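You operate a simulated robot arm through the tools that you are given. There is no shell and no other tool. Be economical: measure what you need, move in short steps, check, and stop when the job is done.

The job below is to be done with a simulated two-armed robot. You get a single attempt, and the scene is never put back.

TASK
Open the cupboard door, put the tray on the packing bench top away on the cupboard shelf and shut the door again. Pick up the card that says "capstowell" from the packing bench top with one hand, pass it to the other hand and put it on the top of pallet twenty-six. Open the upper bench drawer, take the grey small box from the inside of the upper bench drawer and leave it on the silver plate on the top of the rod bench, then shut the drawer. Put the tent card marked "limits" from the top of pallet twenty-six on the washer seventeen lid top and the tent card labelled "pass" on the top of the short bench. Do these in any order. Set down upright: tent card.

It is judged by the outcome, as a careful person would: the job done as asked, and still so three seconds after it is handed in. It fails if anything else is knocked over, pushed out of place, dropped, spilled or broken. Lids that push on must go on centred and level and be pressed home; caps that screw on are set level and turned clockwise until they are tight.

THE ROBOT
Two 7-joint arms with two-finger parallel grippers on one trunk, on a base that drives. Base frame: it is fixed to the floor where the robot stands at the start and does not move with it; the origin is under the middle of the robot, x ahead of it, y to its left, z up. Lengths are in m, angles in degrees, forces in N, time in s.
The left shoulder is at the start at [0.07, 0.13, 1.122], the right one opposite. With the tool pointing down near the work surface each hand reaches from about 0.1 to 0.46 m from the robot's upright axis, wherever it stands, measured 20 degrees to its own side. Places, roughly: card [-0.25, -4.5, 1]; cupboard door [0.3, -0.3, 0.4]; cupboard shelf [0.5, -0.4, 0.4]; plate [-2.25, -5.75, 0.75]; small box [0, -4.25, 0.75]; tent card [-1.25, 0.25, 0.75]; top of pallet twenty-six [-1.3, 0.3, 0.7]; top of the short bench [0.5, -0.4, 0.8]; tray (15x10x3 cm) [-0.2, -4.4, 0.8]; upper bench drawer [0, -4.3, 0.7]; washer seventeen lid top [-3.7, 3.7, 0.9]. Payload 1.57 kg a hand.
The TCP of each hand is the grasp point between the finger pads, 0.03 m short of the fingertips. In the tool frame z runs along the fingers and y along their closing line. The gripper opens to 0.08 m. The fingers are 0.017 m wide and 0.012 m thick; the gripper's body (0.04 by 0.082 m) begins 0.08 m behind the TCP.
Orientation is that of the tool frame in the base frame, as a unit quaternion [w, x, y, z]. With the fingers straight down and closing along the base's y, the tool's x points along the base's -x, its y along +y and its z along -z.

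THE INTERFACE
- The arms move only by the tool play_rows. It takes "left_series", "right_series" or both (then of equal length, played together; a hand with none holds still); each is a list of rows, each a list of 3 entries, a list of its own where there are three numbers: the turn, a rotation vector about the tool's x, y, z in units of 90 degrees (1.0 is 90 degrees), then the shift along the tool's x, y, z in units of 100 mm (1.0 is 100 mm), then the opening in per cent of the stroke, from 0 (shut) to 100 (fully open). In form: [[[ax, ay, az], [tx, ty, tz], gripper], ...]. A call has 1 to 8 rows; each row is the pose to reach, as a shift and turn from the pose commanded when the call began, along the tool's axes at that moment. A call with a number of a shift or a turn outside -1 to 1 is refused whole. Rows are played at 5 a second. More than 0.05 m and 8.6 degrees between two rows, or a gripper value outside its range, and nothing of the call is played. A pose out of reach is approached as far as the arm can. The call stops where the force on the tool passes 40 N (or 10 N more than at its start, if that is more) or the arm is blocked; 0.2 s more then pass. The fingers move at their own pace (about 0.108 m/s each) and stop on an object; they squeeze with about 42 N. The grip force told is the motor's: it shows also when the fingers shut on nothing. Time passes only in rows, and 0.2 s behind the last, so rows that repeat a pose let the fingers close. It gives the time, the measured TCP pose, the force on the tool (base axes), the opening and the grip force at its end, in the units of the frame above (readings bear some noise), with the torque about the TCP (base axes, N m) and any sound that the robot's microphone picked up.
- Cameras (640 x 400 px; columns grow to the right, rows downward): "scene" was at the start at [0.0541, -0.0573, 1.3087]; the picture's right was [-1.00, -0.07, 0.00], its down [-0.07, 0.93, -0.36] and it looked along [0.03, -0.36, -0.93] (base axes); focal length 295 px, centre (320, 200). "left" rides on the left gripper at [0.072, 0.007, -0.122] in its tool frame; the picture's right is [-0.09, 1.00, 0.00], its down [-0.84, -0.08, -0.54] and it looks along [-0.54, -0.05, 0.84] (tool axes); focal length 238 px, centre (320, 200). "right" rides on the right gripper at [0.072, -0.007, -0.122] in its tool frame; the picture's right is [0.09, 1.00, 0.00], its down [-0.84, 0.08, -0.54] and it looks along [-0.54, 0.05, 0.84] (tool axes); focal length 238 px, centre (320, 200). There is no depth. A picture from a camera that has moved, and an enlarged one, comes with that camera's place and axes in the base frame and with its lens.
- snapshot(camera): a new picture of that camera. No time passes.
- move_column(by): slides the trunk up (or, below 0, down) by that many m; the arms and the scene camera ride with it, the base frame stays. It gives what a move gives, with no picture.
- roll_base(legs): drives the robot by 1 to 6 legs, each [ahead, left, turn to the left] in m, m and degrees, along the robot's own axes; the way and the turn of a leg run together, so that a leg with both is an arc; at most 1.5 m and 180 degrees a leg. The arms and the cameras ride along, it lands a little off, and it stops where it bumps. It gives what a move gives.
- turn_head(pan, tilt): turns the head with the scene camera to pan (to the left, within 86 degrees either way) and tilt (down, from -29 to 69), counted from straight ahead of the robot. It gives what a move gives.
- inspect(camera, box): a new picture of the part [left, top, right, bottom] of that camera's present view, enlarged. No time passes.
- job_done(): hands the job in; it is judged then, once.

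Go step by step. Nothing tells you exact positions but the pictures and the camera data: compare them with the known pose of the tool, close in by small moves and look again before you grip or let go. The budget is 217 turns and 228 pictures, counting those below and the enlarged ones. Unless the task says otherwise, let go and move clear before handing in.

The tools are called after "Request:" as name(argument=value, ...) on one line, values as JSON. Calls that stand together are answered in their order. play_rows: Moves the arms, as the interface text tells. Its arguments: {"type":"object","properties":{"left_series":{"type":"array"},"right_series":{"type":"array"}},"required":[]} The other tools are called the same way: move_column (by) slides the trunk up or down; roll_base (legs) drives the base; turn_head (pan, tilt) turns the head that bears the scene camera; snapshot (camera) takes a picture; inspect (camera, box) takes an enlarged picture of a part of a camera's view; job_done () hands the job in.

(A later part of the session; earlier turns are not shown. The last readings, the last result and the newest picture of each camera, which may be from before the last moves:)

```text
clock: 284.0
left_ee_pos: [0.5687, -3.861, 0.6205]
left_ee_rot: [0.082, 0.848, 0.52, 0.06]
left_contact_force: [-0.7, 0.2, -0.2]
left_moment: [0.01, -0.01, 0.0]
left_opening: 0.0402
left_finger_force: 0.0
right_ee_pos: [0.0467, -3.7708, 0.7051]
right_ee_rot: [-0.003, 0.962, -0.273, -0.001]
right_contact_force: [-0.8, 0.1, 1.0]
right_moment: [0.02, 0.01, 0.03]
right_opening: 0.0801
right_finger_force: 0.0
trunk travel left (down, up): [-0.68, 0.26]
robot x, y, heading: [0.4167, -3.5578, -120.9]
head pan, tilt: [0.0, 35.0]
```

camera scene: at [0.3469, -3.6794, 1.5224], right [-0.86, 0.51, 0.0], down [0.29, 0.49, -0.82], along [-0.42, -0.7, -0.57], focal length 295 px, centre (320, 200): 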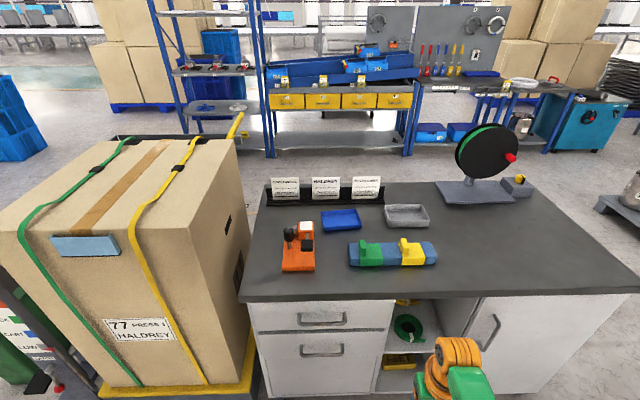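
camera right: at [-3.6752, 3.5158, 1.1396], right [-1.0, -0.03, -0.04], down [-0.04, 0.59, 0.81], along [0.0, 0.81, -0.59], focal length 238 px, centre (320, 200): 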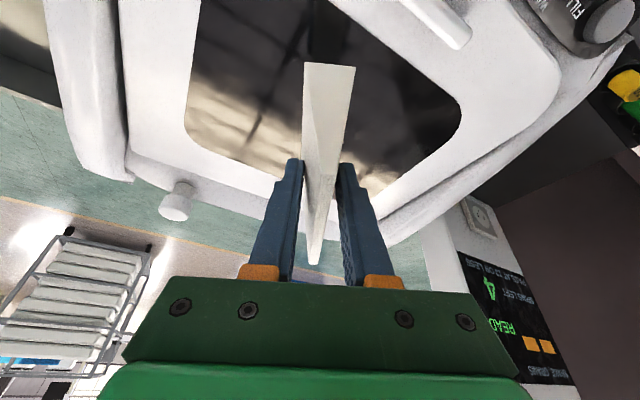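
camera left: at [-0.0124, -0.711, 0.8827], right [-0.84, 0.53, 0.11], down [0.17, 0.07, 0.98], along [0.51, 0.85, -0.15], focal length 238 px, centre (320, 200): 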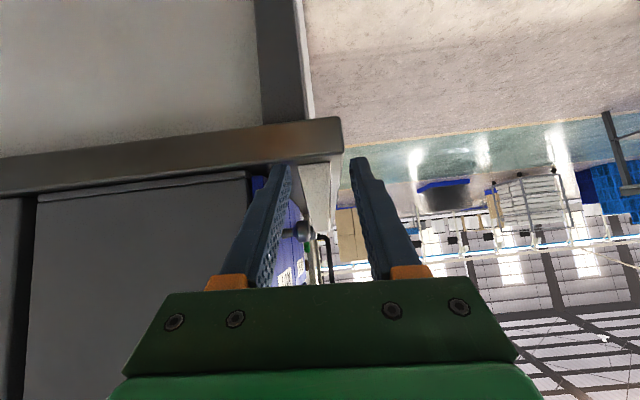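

Request:
play_rows(right_series=[[[-0.09, 0, 0], [0.12, 0, -0.1], 100], [[-0.18, 0, 0], [0.25, 0, -0.2], 100], [[-0.27, 0, 0], [0.4, 0, -0.3], 100], [[-0.36, 0, 0], [0.55, 0, -0.4], 100], [[-0.45, 0, 0], [0.7, 0, -0.5], 100], [[-0.54, 0, 0], [0.85, 0, -0.6], 100], [[-0.6, 0, 0], [1, 0, -0.7], 100]])

Request:
turn_head(pan=0, tilt=50)

Request:
snapshot(camera="scene")

Request:
snapshot(camera="right")

```text
clock: 284.8
left_ee_pos: [0.5708, -3.8629, 0.6208]
left_ee_rot: [0.083, 0.848, 0.52, 0.06]
left_contact_force: [-0.1, -0.3, 0.5]
left_moment: [0.01, -0.03, -0.01]
left_opening: 0.0401
left_finger_force: 0.1
right_ee_pos: [0.0007, -3.8223, 0.8157]
right_ee_rot: [0.261, 0.916, -0.274, -0.134]
right_contact_force: [-0.2, -0.2, 0.2]
right_moment: [0.03, -0.01, -0.02]
right_opening: 0.08
right_finger_force: 0.1
trunk travel left (down, up): [-0.68, 0.26]
robot x, y, heading: [0.4109, -3.5625, -120.8]
head pan, tilt: [0.0, 35.0]
stopped in row 3 (right hand): the arm was blocked; the commanded pose is now the measured one
```

```text
clock: 285.5
left_ee_pos: [0.5685, -3.8619, 0.6204]
left_ee_rot: [0.083, 0.848, 0.52, 0.06]
left_contact_force: [0.0, 0.4, -0.5]
left_moment: [0.0, 0.01, 0.02]
left_opening: 0.0401
left_finger_force: 0.0
right_ee_pos: [0.0014, -3.8213, 0.816]
right_ee_rot: [0.261, 0.916, -0.272, -0.132]
right_contact_force: [-0.3, 0.6, -0.2]
right_moment: [-0.03, -0.03, -0.01]
right_opening: 0.0801
right_finger_force: 0.0
trunk travel left (down, up): [-0.68, 0.26]
robot x, y, heading: [0.4182, -3.5592, -120.7]
head pan, tilt: [0.0, 50.0]
```

```text
152 pictures are left
camera scene: at [0.3525, -3.67, 1.2507], right [-0.86, 0.51, 0.0], down [0.39, 0.66, -0.64], along [-0.33, -0.55, -0.77], focal length 295 px, centre (320, 200)
```

scene: 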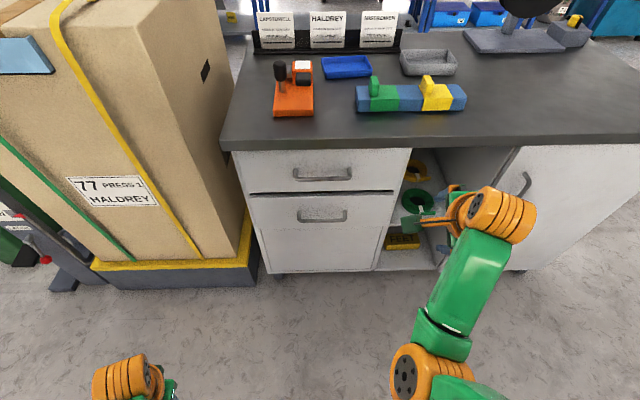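

```text
151 pictures are left
camera right: at [0.1099, -3.8089, 0.9054], right [-0.35, -0.76, 0.54], down [-0.51, 0.64, 0.58], along [-0.79, -0.07, -0.62], focal length 238 px, centre (320, 200)
```

right: 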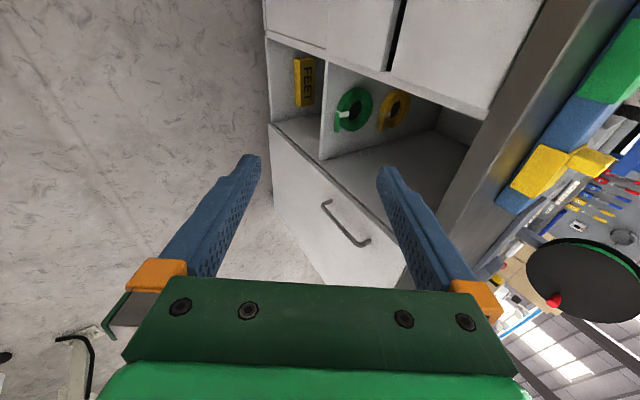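

The arm was at a close-in limit. I move the right hand forward first and then tilt further.

Request:
play_rows(right_series=[[[0, 0, 0], [0.04, 0.18, 0.3], 100], [[0, 0, 0], [0.08, 0.36, 0.6], 100], [[-0.04, 0, 0], [0.12, 0.56, 0.9], 100], [[-0.12, 0, 0], [0.12, 0.56, 0.95], 100], [[-0.2, 0, 0], [0.12, 0.56, 0.95], 100], [[-0.28, 0, 0], [0.12, 0.56, 0.95], 100]])

Request:
snapshot(camera="scene")

```text
clock: 286.9
left_ee_pos: [0.5679, -3.8616, 0.62]
left_ee_rot: [0.082, 0.848, 0.521, 0.06]
left_contact_force: [-0.9, -0.1, 0.2]
left_moment: [-0.01, -0.04, 0.02]
left_opening: 0.0402
left_finger_force: 0.1
right_ee_pos: [-0.0553, -3.909, 0.7726]
right_ee_rot: [0.462, 0.833, -0.238, -0.192]
right_contact_force: [1.0, 0.2, 0.1]
right_moment: [0.0, -0.04, -0.04]
right_opening: 0.0803
right_finger_force: 0.1
trunk travel left (down, up): [-0.68, 0.26]
robot x, y, heading: [0.4178, -3.5602, -120.7]
head pan, tilt: [0.0, 50.0]
```

```text
150 pictures are left
camera scene: at [0.3523, -3.6697, 1.2506], right [-0.86, 0.51, 0.0], down [0.39, 0.66, -0.64], along [-0.33, -0.55, -0.77], focal length 295 px, centre (320, 200)
```

scene: 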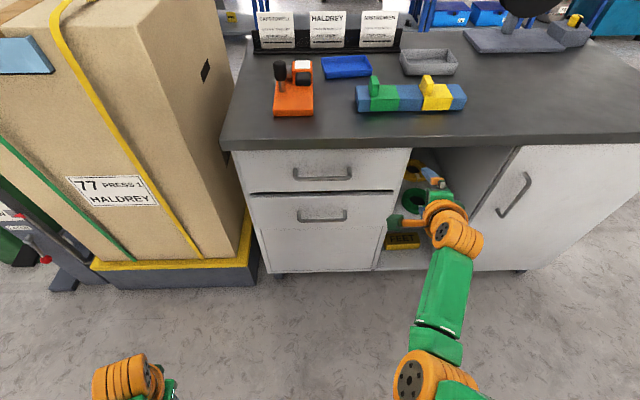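

The hand now closes vertically, tilted 60°. I slide the base left to line up with the handle.

Request:
roll_base(legs=[[0, 0.215, 0.7]])

Request:
snapshot(camera="right")

Request:
snapshot(camera="scene")

```text
clock: 288.6
left_ee_pos: [0.7583, -3.9708, 0.6197]
left_ee_rot: [0.083, 0.845, 0.525, 0.061]
left_contact_force: [0.8, -0.9, -0.6]
left_moment: [-0.01, 0.01, -0.02]
left_opening: 0.0403
left_finger_force: 0.0
right_ee_pos: [0.1374, -4.0225, 0.7673]
right_ee_rot: [0.457, 0.837, -0.231, -0.191]
right_contact_force: [-0.1, 0.2, -0.4]
right_moment: [-0.02, 0.0, 0.05]
right_opening: 0.0802
right_finger_force: 0.1
trunk travel left (down, up): [-0.68, 0.26]
robot x, y, heading: [0.6077, -3.6669, -120.0]
head pan, tilt: [0.0, 50.0]
```

```text
149 pictures are left
camera right: at [0.2623, -3.9761, 0.8175], right [-0.14, -0.53, 0.84], down [-0.41, 0.8, 0.43], along [-0.9, -0.29, -0.33], focal length 238 px, centre (320, 200)
```

right: 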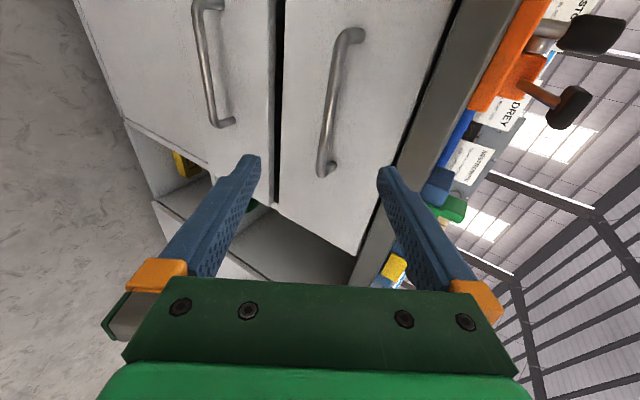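

```text
148 pictures are left
camera scene: at [0.5403, -3.7805, 1.2506], right [-0.86, 0.5, 0.0], down [0.39, 0.66, -0.64], along [-0.32, -0.56, -0.77], focal length 295 px, centre (320, 200)
```

scene: 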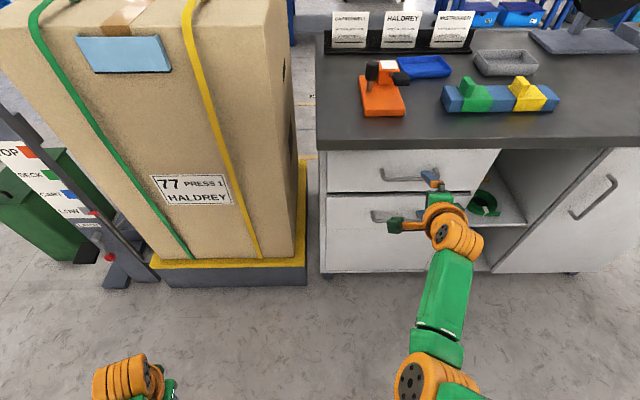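

The upper handle is right ahead at about (0.073, -4.142, 0.70). I tilt a bit more, narrow the fingers and approach.

Request:
play_rows(right_series=[[[-0.06, 0, 0], [0.04, -0.04, 0.33], 75], [[-0.12, 0, 0], [0.08, -0.08, 0.66], 60], [[-0.17, 0, 0], [0.13, -0.13, 0.98], 60]])

Request:
snapshot(camera="right")

```text
clock: 289.4
left_ee_pos: [0.7583, -3.9701, 0.6204]
left_ee_rot: [0.082, 0.844, 0.526, 0.061]
left_contact_force: [-1.0, -0.5, 0.2]
left_moment: [-0.01, 0.01, 0.02]
left_opening: 0.0399
left_finger_force: 0.1
right_ee_pos: [0.1034, -4.0733, 0.7239]
right_ee_rot: [0.554, 0.776, -0.208, -0.218]
right_contact_force: [0.6, 0.6, -0.7]
right_moment: [-0.01, 0.01, 0.01]
right_opening: 0.048
right_finger_force: 0.1
right hand out of reach, approached as far as the arm can: row 3
trunk travel left (down, up): [-0.68, 0.26]
robot x, y, heading: [0.6024, -3.6668, -120.0]
head pan, tilt: [0.0, 50.0]
```

```text
147 pictures are left
camera right: at [0.2319, -4.0189, 0.7458], right [0.0, -0.35, 0.94], down [-0.38, 0.87, 0.32], along [-0.92, -0.36, -0.14], focal length 238 px, centre (320, 200)
```

right: 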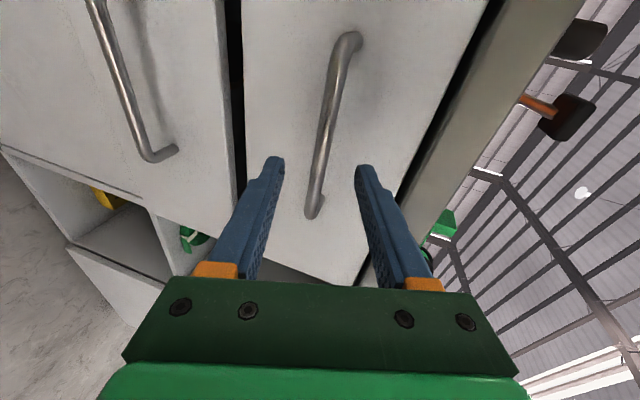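

I lower 1.3 cm and drive forward so the bar enters between the fingers.

Request:
play_rows(right_series=[[[0, 0, 0], [0.01, -0.13, 0.0], 60], [[0, 0, 0], [0.01, -0.13, 0.0], 60]])

Request:
roll_base(legs=[[0.06, 0, 0]])

Request:
snapshot(camera="right")

```text
clock: 290.0
left_ee_pos: [0.7599, -3.9707, 0.6203]
left_ee_rot: [0.083, 0.844, 0.526, 0.061]
left_contact_force: [-0.6, -0.4, -0.5]
left_moment: [0.01, 0.01, -0.02]
left_opening: 0.0398
left_finger_force: 0.0
right_ee_pos: [0.1028, -4.0685, 0.72]
right_ee_rot: [0.563, 0.769, -0.204, -0.221]
right_contact_force: [-1.4, 0.0, 0.6]
right_moment: [0.01, -0.03, -0.01]
right_opening: 0.0481
right_finger_force: 0.2
right hand out of reach, approached as far as the arm can: row 1, 2
trunk travel left (down, up): [-0.68, 0.26]
robot x, y, heading: [0.6012, -3.6706, -120.3]
head pan, tilt: [0.0, 50.0]
```

```text
clock: 291.0
left_ee_pos: [0.7324, -4.0153, 0.6207]
left_ee_rot: [0.083, 0.845, 0.525, 0.058]
left_contact_force: [0.6, -0.5, -0.3]
left_moment: [0.0, -0.01, -0.02]
left_opening: 0.0398
left_finger_force: 0.1
right_ee_pos: [0.0786, -4.1081, 0.7195]
right_ee_rot: [0.564, 0.769, -0.204, -0.221]
right_contact_force: [4.7, 5.8, 2.3]
right_moment: [-0.19, 0.1, 0.09]
right_opening: 0.048
right_finger_force: 0.0
trunk travel left (down, up): [-0.68, 0.26]
robot x, y, heading: [0.5778, -3.7148, -120.3]
head pan, tilt: [0.0, 50.0]
stopped in leg 1: the force on the tool passed its limit at 154 N (the readings are from after the stop); the commanded pose is now the measured one
```

```text
146 pictures are left
camera right: at [0.2071, -4.0531, 0.738], right [0.01, -0.33, 0.94], down [-0.38, 0.87, 0.31], along [-0.92, -0.36, -0.12], focal length 238 px, centre (320, 200)
```

right: 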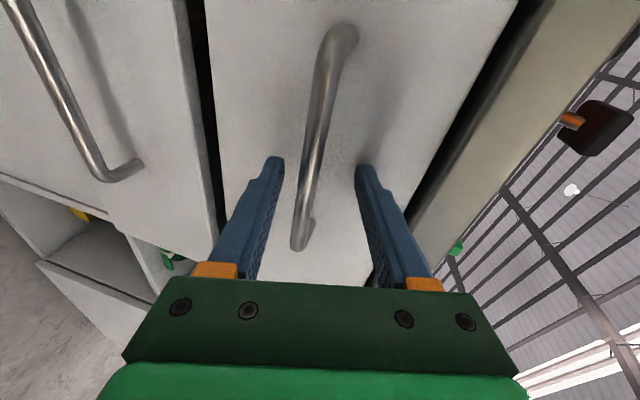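

The fingertips touched the drawer face, so the bar lies between the fingers. I close on it.

Request:
play_rows(right_series=[[[0, 0, 0], [0, 0, -0.04], 30], [[0, 0, 0], [0, 0, -0.05], 0], [[0, 0, 0], [0, 0, -0.05], 0], [[0, 0, 0], [0, 0, -0.05], 0]])

Request:
snapshot(camera="right")

```text
clock: 292.0
left_ee_pos: [0.73, -4.0176, 0.6193]
left_ee_rot: [0.082, 0.845, 0.524, 0.061]
left_contact_force: [0.4, -0.3, 0.5]
left_moment: [0.01, 0.0, -0.02]
left_opening: 0.04
left_finger_force: 0.1
right_ee_pos: [0.0802, -4.106, 0.7126]
right_ee_rot: [0.558, 0.774, -0.206, -0.218]
right_contact_force: [15.6, 13.1, -30.9]
right_moment: [0.02, -0.57, -0.53]
right_opening: 0.0129
right_finger_force: 29.6
trunk travel left (down, up): [-0.68, 0.26]
robot x, y, heading: [0.5765, -3.7119, -120.6]
head pan, tilt: [0.0, 50.0]
```

```text
145 pictures are left
camera right: at [0.2076, -4.0509, 0.7334], right [0.0, -0.34, 0.94], down [-0.39, 0.87, 0.32], along [-0.92, -0.36, -0.13], focal length 238 px, centre (320, 200)
```

right: 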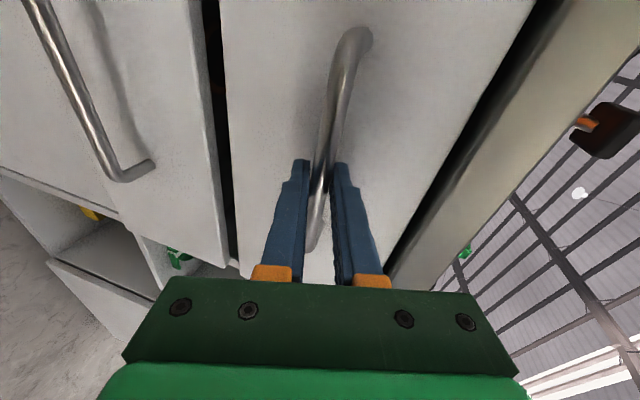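

Gripped the bar. I relieve the vertical strain and pull by driving back.

Request:
play_rows(right_series=[[[0, 0, 0], [0, -0.06, -0.02], 0], [[0, 0, 0], [0, -0.06, -0.02], 0]])

Request:
roll_base(legs=[[-0.12, 0, 0]])

Request:
snapshot(camera="scene")

```text
clock: 292.6
left_ee_pos: [0.7291, -4.0173, 0.6203]
left_ee_rot: [0.082, 0.846, 0.524, 0.062]
left_contact_force: [0.2, -0.2, 0.0]
left_moment: [0.0, 0.01, -0.01]
left_opening: 0.04
left_finger_force: 0.1
right_ee_pos: [0.0786, -4.1063, 0.7131]
right_ee_rot: [0.562, 0.77, -0.205, -0.22]
right_contact_force: [3.1, -1.4, -14.6]
right_moment: [-0.31, -0.71, 0.74]
right_opening: 0.0129
right_finger_force: 30.0
trunk travel left (down, up): [-0.68, 0.26]
robot x, y, heading: [0.5778, -3.7134, -120.2]
head pan, tilt: [0.0, 50.0]
```

```text
clock: 293.9
left_ee_pos: [0.7904, -3.9108, 0.6215]
left_ee_rot: [0.083, 0.846, 0.523, 0.061]
left_contact_force: [-1.1, -0.3, -0.3]
left_moment: [-0.04, -0.03, -0.01]
left_opening: 0.04
left_finger_force: 0.1
right_ee_pos: [0.1391, -3.9988, 0.7115]
right_ee_rot: [0.563, 0.77, -0.206, -0.22]
right_contact_force: [-6.2, 3.6, -7.2]
right_moment: [-0.12, -0.27, -0.85]
right_opening: 0.0127
right_finger_force: 29.8
trunk travel left (down, up): [-0.68, 0.26]
robot x, y, heading: [0.6385, -3.611, -120.4]
head pan, tilt: [0.0, 50.0]
```

```text
144 pictures are left
camera scene: at [0.5713, -3.7206, 1.2505], right [-0.86, 0.5, 0.0], down [0.39, 0.66, -0.64], along [-0.32, -0.55, -0.77], focal length 295 px, centre (320, 200)
```

scene: 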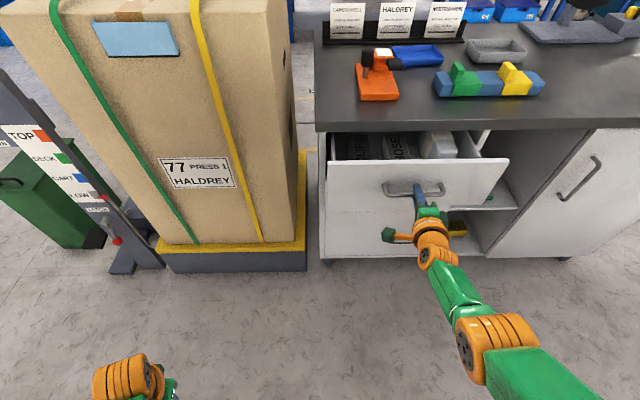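

The drawer opens. I pull further.

Request:
roll_base(legs=[[-0.12, 0, 0]])

Request:
snapshot(camera="scene")

```text
clock: 295.1
left_ee_pos: [0.85, -3.8079, 0.6211]
left_ee_rot: [0.085, 0.846, 0.523, 0.061]
left_contact_force: [-0.6, 0.2, 0.8]
left_moment: [0.0, -0.05, -0.03]
left_opening: 0.04
left_finger_force: 0.0
right_ee_pos: [0.1983, -3.8952, 0.7118]
right_ee_rot: [0.563, 0.769, -0.208, -0.22]
right_contact_force: [-8.7, 4.8, -7.1]
right_moment: [-0.18, -0.29, -0.75]
right_opening: 0.0126
right_finger_force: 29.7
trunk travel left (down, up): [-0.68, 0.26]
robot x, y, heading: [0.7016, -3.5035, -120.2]
head pan, tilt: [0.0, 50.0]
```

```text
143 pictures are left
camera scene: at [0.6309, -3.6167, 1.2505], right [-0.86, 0.51, 0.0], down [0.39, 0.66, -0.64], along [-0.32, -0.55, -0.77], focal length 295 px, centre (320, 200)
```

scene: 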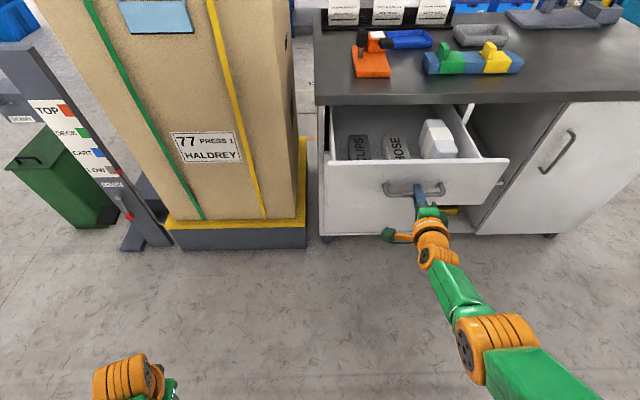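

Request:
inspect(camera="scene", box=[310, 90, 510, 210])

```text
3.20 times, centred on (410, 150) of scene
camera zoom: at [0.6309, -3.6167, 1.2505], right [-0.86, 0.51, 0.0], down [0.39, 0.66, -0.64], along [-0.32, -0.55, -0.77], focal length 945 px, centre (32, 360)
```

zoom: 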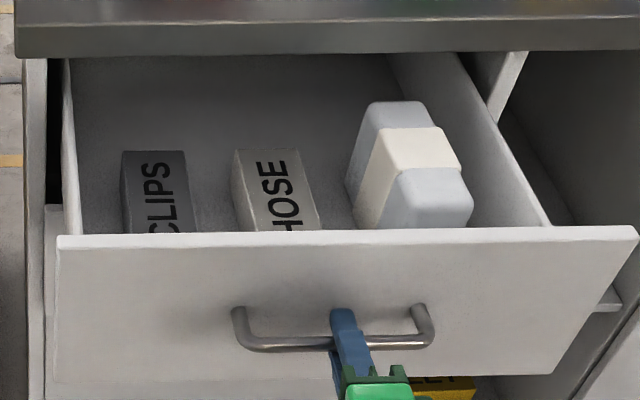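

Three things in the drawer. I need a better look at their colours; first I release the handle and bring the left camera over.

Request:
play_rows(right_series=[[[0, 0, 0], [0, 0, 0], 50], [[0, 0, 0], [0, 0, 0], 60], [[0, 0, 0], [0, 0, 0], 60], [[0, 0, 0], [0, 0, -0.4], 60], [[0, 0, 0], [0, 0, -0.8], 60]])

Request:
roll_base(legs=[[-0.08, -0.08, 0]])

Request:
move_column(by=0.25)

Request:
inspect(camera="scene", box=[240, 60, 480, 210])

```text
clock: 296.3
left_ee_pos: [0.8519, -3.8075, 0.6209]
left_ee_rot: [0.084, 0.846, 0.523, 0.059]
left_contact_force: [-0.5, 0.1, -0.2]
left_moment: [-0.02, 0.01, -0.01]
left_opening: 0.04
left_finger_force: 0.1
right_ee_pos: [0.2473, -3.8289, 0.7351]
right_ee_rot: [0.562, 0.77, -0.206, -0.222]
right_contact_force: [0.2, 0.1, 0.8]
right_moment: [0.03, 0.0, 0.0]
right_opening: 0.0479
right_finger_force: 0.0
trunk travel left (down, up): [-0.68, 0.26]
robot x, y, heading: [0.7019, -3.509, -120.5]
head pan, tilt: [0.0, 50.0]
```

```text
clock: 297.4
left_ee_pos: [0.827, -3.7502, 0.6221]
left_ee_rot: [0.086, 0.851, 0.514, 0.058]
left_contact_force: [-0.1, 0.3, 0.3]
left_moment: [-0.01, -0.02, -0.02]
left_opening: 0.0395
left_finger_force: 0.0
right_ee_pos: [0.2198, -3.759, 0.7358]
right_ee_rot: [0.561, 0.766, -0.215, -0.228]
right_contact_force: [0.0, -0.3, 0.9]
right_moment: [0.0, 0.0, 0.03]
right_opening: 0.0481
right_finger_force: 0.1
trunk travel left (down, up): [-0.68, 0.26]
robot x, y, heading: [0.68, -3.4461, -121.7]
head pan, tilt: [0.0, 50.0]
stopped in leg 1: the robot was blocked; the commanded pose is now the measured one
```

```text
clock: 299.9
left_ee_pos: [0.827, -3.7537, 0.8709]
left_ee_rot: [0.084, 0.852, 0.513, 0.059]
left_contact_force: [-0.2, -0.4, 0.2]
left_moment: [-0.02, -0.03, -0.03]
left_opening: 0.0402
left_finger_force: 0.1
right_ee_pos: [0.2215, -3.7603, 0.9848]
right_ee_rot: [0.56, 0.767, -0.214, -0.228]
right_contact_force: [0.1, 0.2, 0.1]
right_moment: [0.01, 0.02, 0.01]
right_opening: 0.0481
right_finger_force: 0.0
trunk travel left (down, up): [-0.93, 0.01]
robot x, y, heading: [0.6801, -3.4456, -121.8]
head pan, tilt: [0.0, 50.0]
```

```text
2.67 times, centred on (360, 135) of scene
camera zoom: at [0.6149, -3.5559, 1.5006], right [-0.85, 0.53, 0.0], down [0.4, 0.65, -0.64], along [-0.34, -0.55, -0.77], focal length 788 px, centre (213, 373)
```

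zoom: 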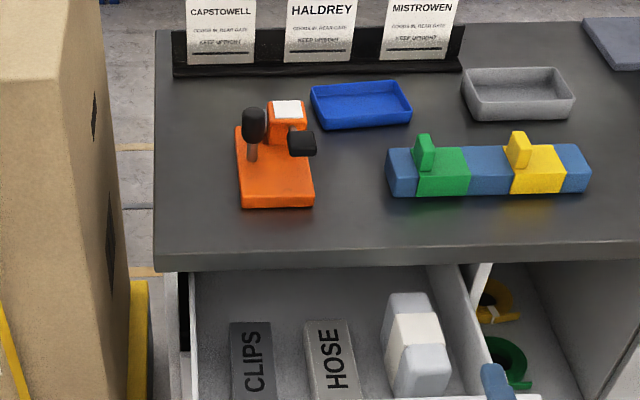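

I bring the left hand camera over the drawer for a close look.

Request:
roll_base(legs=[[0.12, -0.25, 1.5]])

Request:
snapshot(camera="left")

Request:
snapshot(camera="scene")

```text
clock: 301.9
left_ee_pos: [0.5575, -3.719, 0.8688]
left_ee_rot: [0.082, 0.845, 0.525, 0.059]
left_contact_force: [-0.4, -0.1, 0.0]
left_moment: [-0.02, 0.02, 0.0]
left_opening: 0.04
left_finger_force: 0.0
right_ee_pos: [-0.048, -3.7456, 0.9853]
right_ee_rot: [0.563, 0.77, -0.202, -0.221]
right_contact_force: [0.4, 0.0, -1.2]
right_moment: [0.02, 0.0, -0.02]
right_opening: 0.0479
right_finger_force: 0.1
trunk travel left (down, up): [-0.93, 0.01]
robot x, y, heading: [0.4009, -3.4182, -119.9]
head pan, tilt: [0.0, 50.0]
```

```text
140 pictures are left
camera left: at [0.5736, -3.6488, 0.9909], right [0.83, -0.51, 0.2], down [-0.54, -0.68, 0.5], along [-0.13, -0.53, -0.84], focal length 238 px, centre (320, 200)
```

left: 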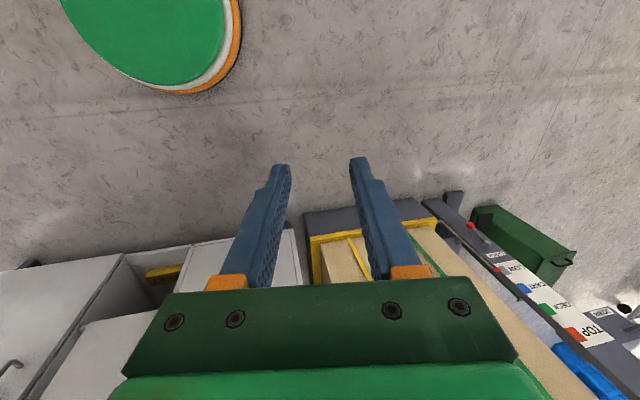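

```text
139 pictures are left
camera scene: at [0.3416, -3.5301, 1.5007], right [-0.86, 0.5, 0.0], down [0.38, 0.66, -0.64], along [-0.32, -0.56, -0.77], focal length 295 px, centre (320, 200)
```

scene: 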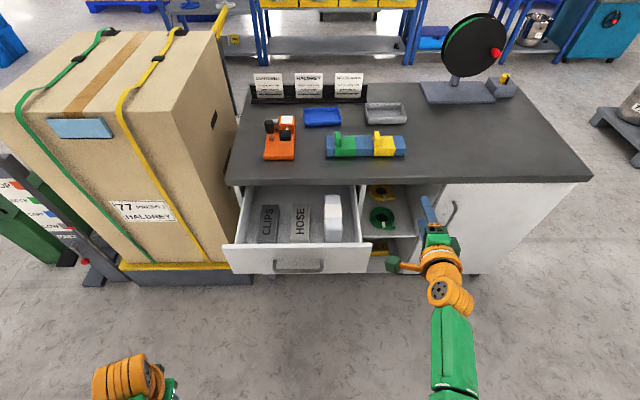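

Request:
inspect(camera="scene", box=[225, 180, 375, 280])

```text
4.00 times, centred on (300, 230) of scene
camera zoom: at [0.3416, -3.5301, 1.5007], right [-0.86, 0.5, 0.0], down [0.38, 0.66, -0.64], along [-0.32, -0.56, -0.77], focal length 1182 px, centre (400, 80)
```

zoom: 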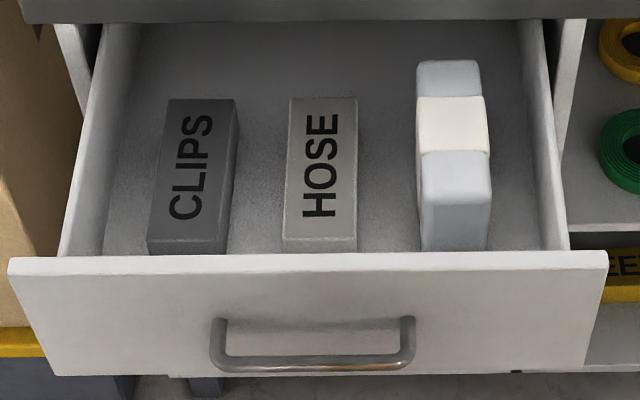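

I move so that the left hand camera looks straight into the drawer.

Request:
roll_base(legs=[[0.13, -0.2, 0]])

Request:
snapshot(camera="left")

```text
clock: 303.7
left_ee_pos: [0.3183, -3.7323, 0.8702]
left_ee_rot: [0.082, 0.845, 0.525, 0.059]
left_contact_force: [0.3, 0.0, 0.1]
left_moment: [-0.01, -0.02, 0.02]
left_opening: 0.0402
left_finger_force: 0.0
right_ee_pos: [-0.2874, -3.7576, 0.9852]
right_ee_rot: [0.563, 0.77, -0.204, -0.222]
right_contact_force: [-0.4, -0.4, 0.7]
right_moment: [0.02, -0.03, -0.04]
right_opening: 0.0478
right_finger_force: 0.1
trunk travel left (down, up): [-0.93, 0.01]
robot x, y, heading: [0.1643, -3.4318, -120.4]
head pan, tilt: [0.0, 50.0]
```

```text
137 pictures are left
camera left: at [0.3341, -3.6609, 0.9909], right [0.83, -0.52, 0.2], down [-0.54, -0.68, 0.5], along [-0.13, -0.53, -0.84], focal length 238 px, centre (320, 200)
```

left: 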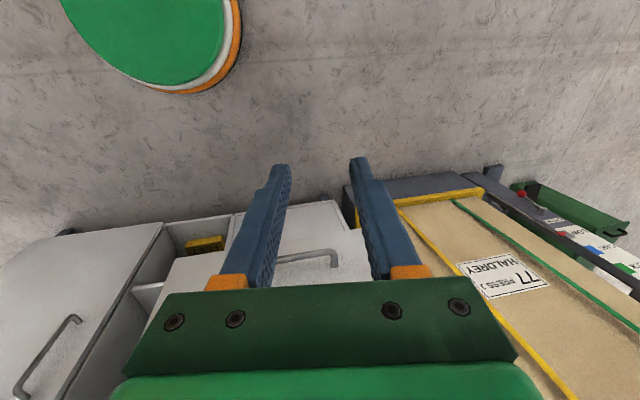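

Request:
play_rows(left_series=[[[0, 0, 0], [-0.33, 0, -0.1], 50], [[0, 0, 0], [-0.66, 0, -0.2], 50], [[0, 0, 0], [-1, 0, -0.3], 50]])

Request:
play_rows(left_series=[[[0, 0, 0], [-0.33, 0, 0], 50], [[0, 0, 0], [-0.66, 0, 0], 50], [[0, 0, 0], [-1, 0, 0], 50]])

Request:
snapshot(camera="left")

```text
clock: 304.5
left_ee_pos: [0.268, -3.8221, 0.8984]
left_ee_rot: [0.083, 0.845, 0.525, 0.06]
left_contact_force: [-0.3, 0.1, -0.1]
left_moment: [-0.02, 0.01, 0.0]
left_opening: 0.0402
left_finger_force: 0.1
right_ee_pos: [-0.2902, -3.7578, 0.9844]
right_ee_rot: [0.562, 0.771, -0.205, -0.22]
right_contact_force: [0.0, 0.7, 0.3]
right_moment: [-0.03, -0.02, -0.02]
right_opening: 0.0481
right_finger_force: 0.0
trunk travel left (down, up): [-0.93, 0.01]
robot x, y, heading: [0.1629, -3.4313, -119.9]
head pan, tilt: [0.0, 50.0]
```

```text
clock: 305.3
left_ee_pos: [0.2227, -3.9129, 0.8956]
left_ee_rot: [0.082, 0.845, 0.525, 0.059]
left_contact_force: [0.3, -0.2, 0.1]
left_moment: [0.02, 0.01, 0.01]
left_opening: 0.0399
left_finger_force: 0.1
right_ee_pos: [-0.2906, -3.7578, 0.9849]
right_ee_rot: [0.562, 0.77, -0.204, -0.221]
right_contact_force: [1.3, -1.0, 0.8]
right_moment: [0.01, 0.01, 0.0]
right_opening: 0.048
right_finger_force: 0.0
trunk travel left (down, up): [-0.93, 0.01]
robot x, y, heading: [0.1615, -3.4335, -120.1]
head pan, tilt: [0.0, 50.0]
```

```text
136 pictures are left
camera left: at [0.2369, -3.8409, 1.0172], right [0.83, -0.52, 0.2], down [-0.54, -0.68, 0.5], along [-0.12, -0.53, -0.84], focal length 238 px, centre (320, 200)
```

left: 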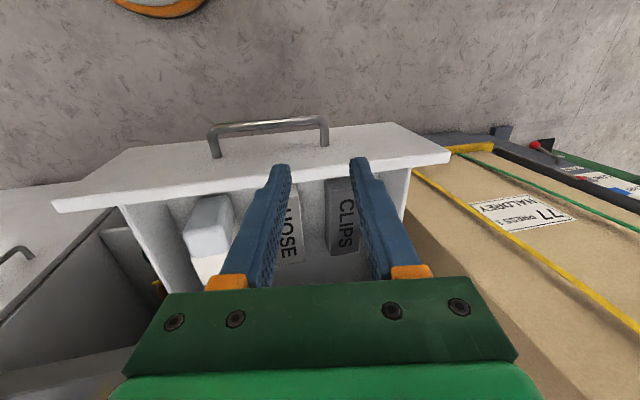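

Request:
inspect(camera="left", box=[170, 160, 430, 290])

```text
2.46 times, centred on (300, 225) of left
camera zoom: at [0.2369, -3.8409, 1.0172], right [0.83, -0.52, 0.2], down [-0.54, -0.68, 0.5], along [-0.12, -0.53, -0.84], focal length 587 px, centre (369, 138)
```

zoom: 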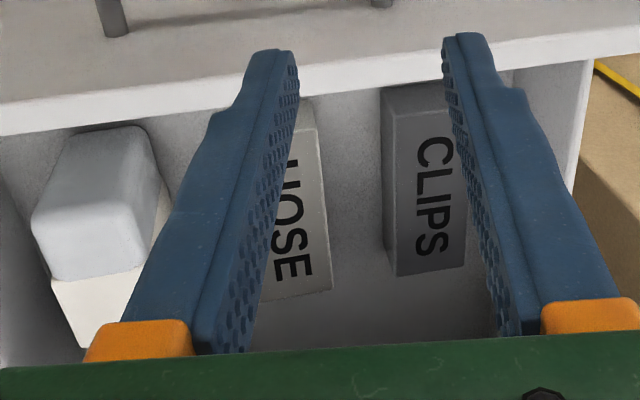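

In this view the HOSE box is as light as the drawer while CLIPS is clearly grey: CLIPS is the grey small box, centre about (0.203, -4.105, top 0.715). I bring the left hand over it, pointing straight down.

Request:
play_rows(left_series=[[[0.06, 0, 0], [-0.3, 0.25, 0], 100], [[0.128, 0, 0], [-0.6, 0.5, 0], 100], [[0.128, 0, 0], [-0.95, 0.8, 0], 100]])

Request:
play_rows(left_series=[[[0, 0, 0], [-0.3, 0, 0], 100], [[0, 0, 0], [-0.55, 0, 0], 100]])

Request:
snapshot(camera="left")

Request:
snapshot(camera="scene")

```text
clock: 306.1
left_ee_pos: [0.2556, -3.966, 0.922]
left_ee_rot: [-0.002, 0.849, 0.528, 0.005]
left_contact_force: [0.3, 0.2, -0.1]
left_moment: [0.02, 0.01, 0.02]
left_opening: 0.0799
left_finger_force: 0.0
left hand out of reach, approached as far as the arm can: row 2, 3
right_ee_pos: [-0.2889, -3.756, 0.9855]
right_ee_rot: [0.563, 0.769, -0.205, -0.221]
right_contact_force: [0.7, -0.8, 0.1]
right_moment: [-0.02, 0.01, 0.02]
right_opening: 0.0479
right_finger_force: 0.2
trunk travel left (down, up): [-0.93, 0.01]
robot x, y, heading: [0.1647, -3.4316, -120.3]
head pan, tilt: [0.0, 50.0]
```

```text
clock: 306.7
left_ee_pos: [0.2476, -3.9702, 0.9246]
left_ee_rot: [-0.001, 0.849, 0.529, 0.006]
left_contact_force: [0.1, 0.1, 0.1]
left_moment: [0.02, 0.02, 0.02]
left_opening: 0.08
left_finger_force: 0.0
left hand out of reach, approached as far as the arm can: row 1, 2
right_ee_pos: [-0.2893, -3.7566, 0.9857]
right_ee_rot: [0.562, 0.77, -0.204, -0.221]
right_contact_force: [0.7, -0.3, 0.3]
right_moment: [-0.01, 0.02, -0.01]
right_opening: 0.048
right_finger_force: 0.0
trunk travel left (down, up): [-0.93, 0.01]
robot x, y, heading: [0.1631, -3.4307, -120.1]
head pan, tilt: [0.0, 50.0]
```

```text
134 pictures are left
camera left: at [0.2848, -3.9092, 1.0465], right [0.85, -0.52, 0.0], down [-0.44, -0.72, 0.53], along [-0.28, -0.45, -0.85], focal length 238 px, centre (320, 200)
```

left: 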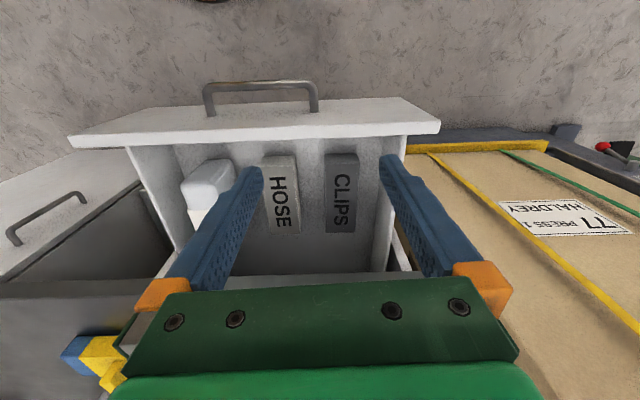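

```text
133 pictures are left
camera scene: at [0.0991, -3.5416, 1.5007], right [-0.86, 0.5, 0.0], down [0.39, 0.66, -0.64], along [-0.32, -0.56, -0.77], focal length 295 px, centre (320, 200)
```

scene: 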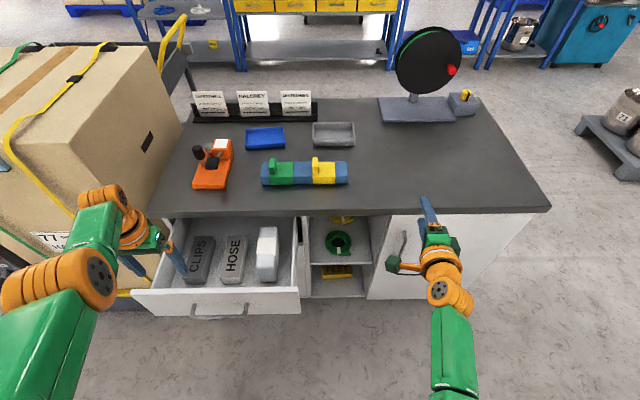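

The box is 0.13 m ahead and 0.03 m left of the hand. I drive nearer, lift the right hand clear, then lower the trunk.

Request:
roll_base(legs=[[0.125, 0.03, 0]])

Request:
play_rows(right_series=[[[0, 0, 0], [0, 0.3, -0.1], 60], [[0, 0, 0], [0, 0.6, -0.2], 60], [[0, 0, 0], [0, 0.9, -0.3], 60]])

Request:
snapshot(camera="left")

```text
clock: 307.9
left_ee_pos: [0.2104, -4.0881, 0.9254]
left_ee_rot: [-0.002, 0.849, 0.528, 0.006]
left_contact_force: [0.4, 0.0, 0.5]
left_moment: [-0.02, 0.01, 0.01]
left_opening: 0.0799
left_finger_force: 0.1
right_ee_pos: [-0.3259, -3.8761, 0.9856]
right_ee_rot: [0.564, 0.768, -0.206, -0.222]
right_contact_force: [-0.4, 0.1, -0.5]
right_moment: [-0.01, 0.01, 0.03]
right_opening: 0.0481
right_finger_force: 0.1
trunk travel left (down, up): [-0.93, 0.01]
robot x, y, heading: [0.125, -3.5536, -120.1]
head pan, tilt: [0.0, 50.0]
```

```text
clock: 308.9
left_ee_pos: [0.2085, -4.0932, 0.9237]
left_ee_rot: [-0.002, 0.849, 0.528, 0.007]
left_contact_force: [0.5, 0.1, -0.5]
left_moment: [0.02, -0.01, -0.01]
left_opening: 0.0801
left_finger_force: 0.1
right_ee_pos: [-0.3499, -3.8555, 1.0818]
right_ee_rot: [0.536, 0.776, -0.171, -0.283]
right_contact_force: [-0.6, 0.8, 0.2]
right_moment: [0.03, 0.02, -0.01]
right_opening: 0.0478
right_finger_force: 0.1
trunk travel left (down, up): [-0.93, 0.01]
robot x, y, heading: [0.1227, -3.5536, -120.5]
head pan, tilt: [0.0, 50.0]
stopped in row 3 (right hand): the arm was blocked; the commanded pose is now the measured one
```

```text
132 pictures are left
camera left: at [0.2468, -4.0323, 1.0459], right [0.85, -0.52, 0.0], down [-0.44, -0.72, 0.53], along [-0.28, -0.45, -0.85], focal length 238 px, centre (320, 200)
```

left: 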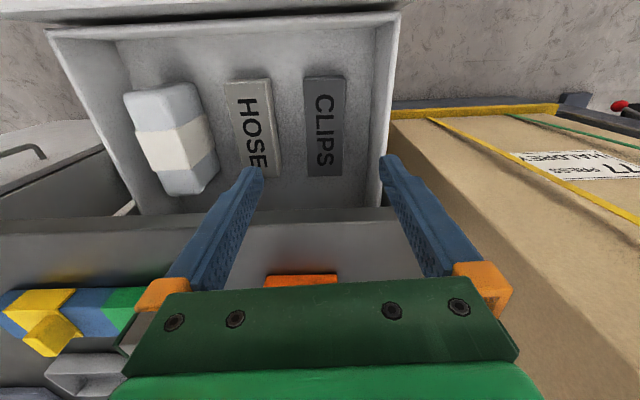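

Aligned. I lower the trunk 0.13 m, then the left arm the rest.

Request:
move_column(by=-0.13)

Request:
play_rows(left_series=[[[0, 0, 0], [-0.1, 0, 0.2], 100], [[0, 0, 0], [-0.15, 0, 0.4], 100]])

Request:
snapshot(camera="left")

```text
clock: 310.5
left_ee_pos: [0.2097, -4.0925, 0.7957]
left_ee_rot: [-0.002, 0.849, 0.528, 0.007]
left_contact_force: [-0.1, -0.8, 0.3]
left_moment: [0.0, 0.01, 0.0]
left_opening: 0.0801
left_finger_force: 0.1
right_ee_pos: [-0.35, -3.856, 0.9518]
right_ee_rot: [0.537, 0.776, -0.171, -0.283]
right_contact_force: [-1.0, 0.4, -0.6]
right_moment: [0.0, -0.01, 0.0]
right_opening: 0.0476
right_finger_force: 0.0
trunk travel left (down, up): [-0.8, 0.14]
robot x, y, heading: [0.126, -3.5556, -120.2]
head pan, tilt: [0.0, 50.0]
```

```text
clock: 311.1
left_ee_pos: [0.2095, -4.0833, 0.7755]
left_ee_rot: [-0.003, 0.849, 0.528, 0.006]
left_contact_force: [-0.4, 0.6, 0.2]
left_moment: [0.02, -0.02, 0.01]
left_opening: 0.0801
left_finger_force: 0.1
left hand out of reach, approached as far as the arm can: row 1, 2
right_ee_pos: [-0.3505, -3.8555, 0.952]
right_ee_rot: [0.537, 0.776, -0.17, -0.284]
right_contact_force: [-0.2, 0.7, 0.2]
right_moment: [-0.01, -0.02, 0.0]
right_opening: 0.0477
right_finger_force: 0.1
trunk travel left (down, up): [-0.8, 0.14]
robot x, y, heading: [0.1226, -3.5531, -120.2]
head pan, tilt: [0.0, 50.0]
```

```text
131 pictures are left
camera left: at [0.2466, -4.0225, 0.8967], right [0.85, -0.52, 0.0], down [-0.44, -0.72, 0.53], along [-0.28, -0.45, -0.85], focal length 238 px, centre (320, 200)
```

left: 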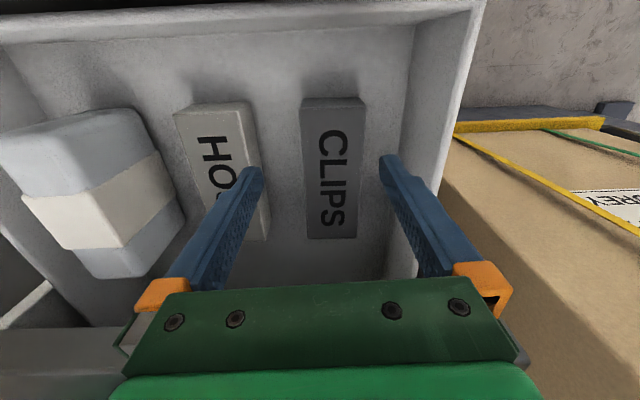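

The box top is lower than thought (about z 0.66, centre (0.198, -4.122)). I back up slightly so the right hand stays clear of the bench edge, tilt the left hand forward, then lower the trunk.

Request:
roll_base(legs=[[-0.07, 0, 0]])

Request:
play_rows(left_series=[[[0, -0.09, 0], [-0.1, 0, 0], 100], [[0, -0.18, 0], [-0.2, 0, 0], 100], [[0, -0.27, 0], [-0.35, 0, 0], 100], [[0, -0.36, 0], [-0.5, 0, 0], 100], [[0, -0.42, 0], [-0.6, 0, 0], 80]])

Request:
move_column(by=-0.07)

Request:
snapshot(camera="left")

Request:
snapshot(camera="scene")

```text
clock: 312.1
left_ee_pos: [0.2447, -4.0231, 0.7735]
left_ee_rot: [-0.003, 0.849, 0.528, 0.008]
left_contact_force: [-0.1, -0.3, -0.1]
left_moment: [0.03, 0.04, 0.0]
left_opening: 0.08
left_finger_force: 0.0
right_ee_pos: [-0.3155, -3.7964, 0.9504]
right_ee_rot: [0.536, 0.776, -0.171, -0.284]
right_contact_force: [0.8, -0.2, 0.0]
right_moment: [0.03, -0.02, 0.03]
right_opening: 0.048
right_finger_force: 0.1
trunk travel left (down, up): [-0.8, 0.14]
robot x, y, heading: [0.1604, -3.495, -120.4]
head pan, tilt: [0.0, 50.0]
```

```text
clock: 313.3
left_ee_pos: [0.218, -4.0744, 0.773]
left_ee_rot: [0.17, 0.805, 0.5, -0.271]
left_contact_force: [-0.6, -0.7, 0.9]
left_moment: [-0.01, -0.02, 0.0]
left_opening: 0.0642
left_finger_force: 0.0
right_ee_pos: [-0.3147, -3.7928, 0.9516]
right_ee_rot: [0.538, 0.775, -0.17, -0.284]
right_contact_force: [-0.2, 1.0, -0.7]
right_moment: [0.0, 0.0, -0.03]
right_opening: 0.0481
right_finger_force: 0.1
trunk travel left (down, up): [-0.8, 0.14]
robot x, y, heading: [0.1604, -3.4903, -120.2]
head pan, tilt: [0.0, 50.0]
```

```text
clock: 314.4
left_ee_pos: [0.2187, -4.0723, 0.7105]
left_ee_rot: [0.175, 0.804, 0.499, -0.273]
left_contact_force: [2.2, -1.1, 32.1]
left_moment: [-0.82, -0.82, -0.05]
left_opening: 0.0658
left_finger_force: 0.6
right_ee_pos: [-0.3145, -3.7877, 0.8841]
right_ee_rot: [0.54, 0.774, -0.171, -0.283]
right_contact_force: [0.3, -0.4, 0.4]
right_moment: [0.01, -0.03, 0.02]
right_opening: 0.0481
right_finger_force: 0.0
trunk travel left (down, up): [-0.73, 0.21]
robot x, y, heading: [0.1634, -3.4872, -120.2]
head pan, tilt: [0.0, 50.0]
```

```text
130 pictures are left
camera left: at [0.2837, -3.9562, 0.7621], right [0.86, -0.5, 0.07], down [-0.22, -0.26, 0.94], along [-0.46, -0.82, -0.33], focal length 238 px, centre (320, 200)
```

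left: 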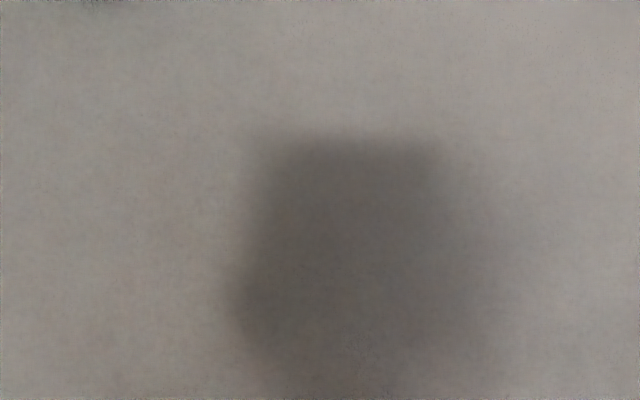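

```text
129 pictures are left
camera scene: at [0.098, -3.5924, 1.3019], right [-0.86, 0.5, 0.0], down [0.39, 0.66, -0.65], along [-0.32, -0.56, -0.76], focal length 295 px, centre (320, 200)
```

scene: 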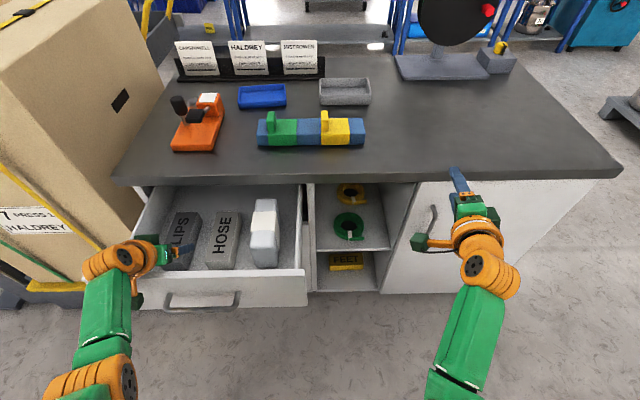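

The tilted hand's camera touched the drawer's front panel. I raise again, reduce the tilt, and pull the right hand back a little.

Request:
move_column(by=0.07)

Request:
play_rows(left_series=[[[0, 0.09, 0], [0, 0, 0], 80], [[0, 0.18, 0], [0, 0, 0], 80], [[0, 0.24, 0], [0, 0, 0], 80]], right_series=[[[0, 0, 0], [0, 0, -0.3], 60], [[0, 0, 0], [0, -0.1, -0.6], 60], [[0, 0, 0], [0, -0.2, -0.9], 60]])

Request:
snapshot(camera="left")

```text
clock: 315.4
left_ee_pos: [0.2187, -4.0751, 0.7718]
left_ee_rot: [0.169, 0.805, 0.5, -0.269]
left_contact_force: [0.7, 1.0, 0.1]
left_moment: [0.01, -0.04, -0.01]
left_opening: 0.0641
left_finger_force: 0.1
right_ee_pos: [-0.314, -3.794, 0.9505]
right_ee_rot: [0.536, 0.777, -0.17, -0.284]
right_contact_force: [0.2, -0.1, -0.4]
right_moment: [-0.01, 0.01, -0.02]
right_opening: 0.0481
right_finger_force: 0.1
trunk travel left (down, up): [-0.8, 0.14]
robot x, y, heading: [0.1614, -3.4896, -120.2]
head pan, tilt: [0.0, 50.0]
```

```text
clock: 316.2
left_ee_pos: [0.2192, -4.0688, 0.7758]
left_ee_rot: [0.072, 0.842, 0.522, -0.113]
left_contact_force: [0.2, 0.3, -0.9]
left_moment: [-0.03, 0.0, 0.0]
left_opening: 0.064
left_finger_force: 0.1
left hand out of reach, approached as far as the arm can: row 3
right_ee_pos: [-0.2704, -3.7168, 0.9706]
right_ee_rot: [0.534, 0.773, -0.136, -0.315]
right_contact_force: [0.5, -0.3, -0.4]
right_moment: [0.0, -0.04, 0.01]
right_opening: 0.0478
right_finger_force: 0.1
trunk travel left (down, up): [-0.8, 0.14]
robot x, y, heading: [0.1589, -3.4882, -120.5]
head pan, tilt: [0.0, 50.0]
```

```text
128 pictures are left
camera left: at [0.2707, -3.98, 0.8735], right [0.85, -0.52, 0.03], down [-0.37, -0.56, 0.74], along [-0.37, -0.65, -0.67], focal length 238 px, centre (320, 200)
```

left: 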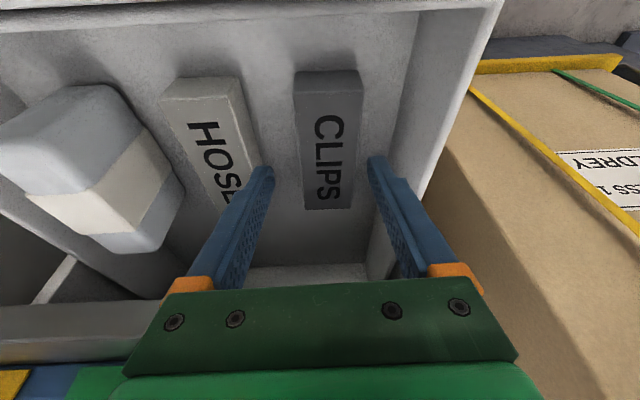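

I open the fingers wider, move forward over the box and lower.

Request:
play_rows(left_series=[[[0, 0, 0], [0, 0, 0], 97], [[0, 0, 0], [0, 0, 0], 97]])

Request:
roll_base(legs=[[0.05, 0.01, 0]])

Request:
move_column(by=-0.07)

Request:
snapshot(camera="left")

```text
clock: 316.8
left_ee_pos: [0.2189, -4.0691, 0.7741]
left_ee_rot: [0.073, 0.842, 0.523, -0.113]
left_contact_force: [-0.4, 0.7, -0.3]
left_moment: [0.02, 0.03, 0.0]
left_opening: 0.0777
left_finger_force: 0.1
right_ee_pos: [-0.2688, -3.717, 0.9675]
right_ee_rot: [0.53, 0.776, -0.134, -0.314]
right_contact_force: [0.3, 0.7, 0.0]
right_moment: [0.0, 0.0, 0.01]
right_opening: 0.0478
right_finger_force: 0.0
trunk travel left (down, up): [-0.8, 0.14]
robot x, y, heading: [0.1654, -3.4922, -120.2]
head pan, tilt: [0.0, 50.0]
```

```text
clock: 317.8
left_ee_pos: [0.2032, -4.1143, 0.7778]
left_ee_rot: [0.073, 0.842, 0.523, -0.115]
left_contact_force: [-0.4, 0.1, -0.3]
left_moment: [0.0, -0.01, 0.0]
left_opening: 0.0778
left_finger_force: 0.1
right_ee_pos: [-0.2835, -3.7603, 0.9642]
right_ee_rot: [0.53, 0.777, -0.134, -0.313]
right_contact_force: [-0.4, -0.4, 0.5]
right_moment: [-0.02, -0.01, -0.03]
right_opening: 0.0479
right_finger_force: 0.0
trunk travel left (down, up): [-0.8, 0.14]
robot x, y, heading: [0.1441, -3.5364, -120.4]
head pan, tilt: [0.0, 50.0]
```

```text
clock: 318.9
left_ee_pos: [0.2018, -4.1168, 0.7052]
left_ee_rot: [0.072, 0.842, 0.522, -0.113]
left_contact_force: [-0.2, -0.6, 0.3]
left_moment: [-0.04, -0.02, -0.02]
left_opening: 0.0775
left_finger_force: 0.2
right_ee_pos: [-0.2856, -3.7632, 0.8963]
right_ee_rot: [0.528, 0.778, -0.13, -0.314]
right_contact_force: [-0.6, 0.4, -0.2]
right_moment: [0.01, 0.0, 0.0]
right_opening: 0.0481
right_finger_force: 0.1
trunk travel left (down, up): [-0.73, 0.21]
robot x, y, heading: [0.1456, -3.5389, -120.5]
head pan, tilt: [0.0, 50.0]
```

```text
127 pictures are left
camera left: at [0.254, -4.0279, 0.8028], right [0.85, -0.52, 0.03], down [-0.36, -0.56, 0.74], along [-0.37, -0.65, -0.67], focal length 238 px, centre (320, 200)
```

left: 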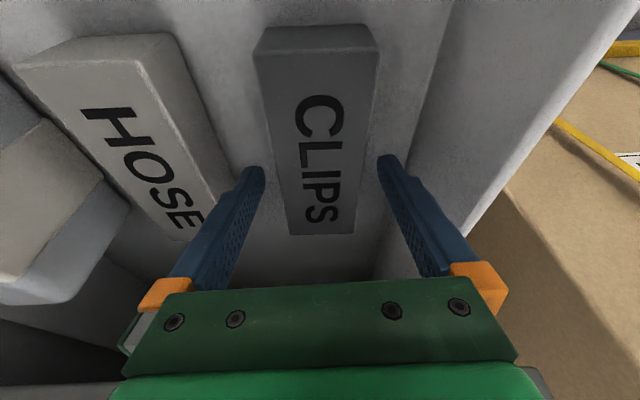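

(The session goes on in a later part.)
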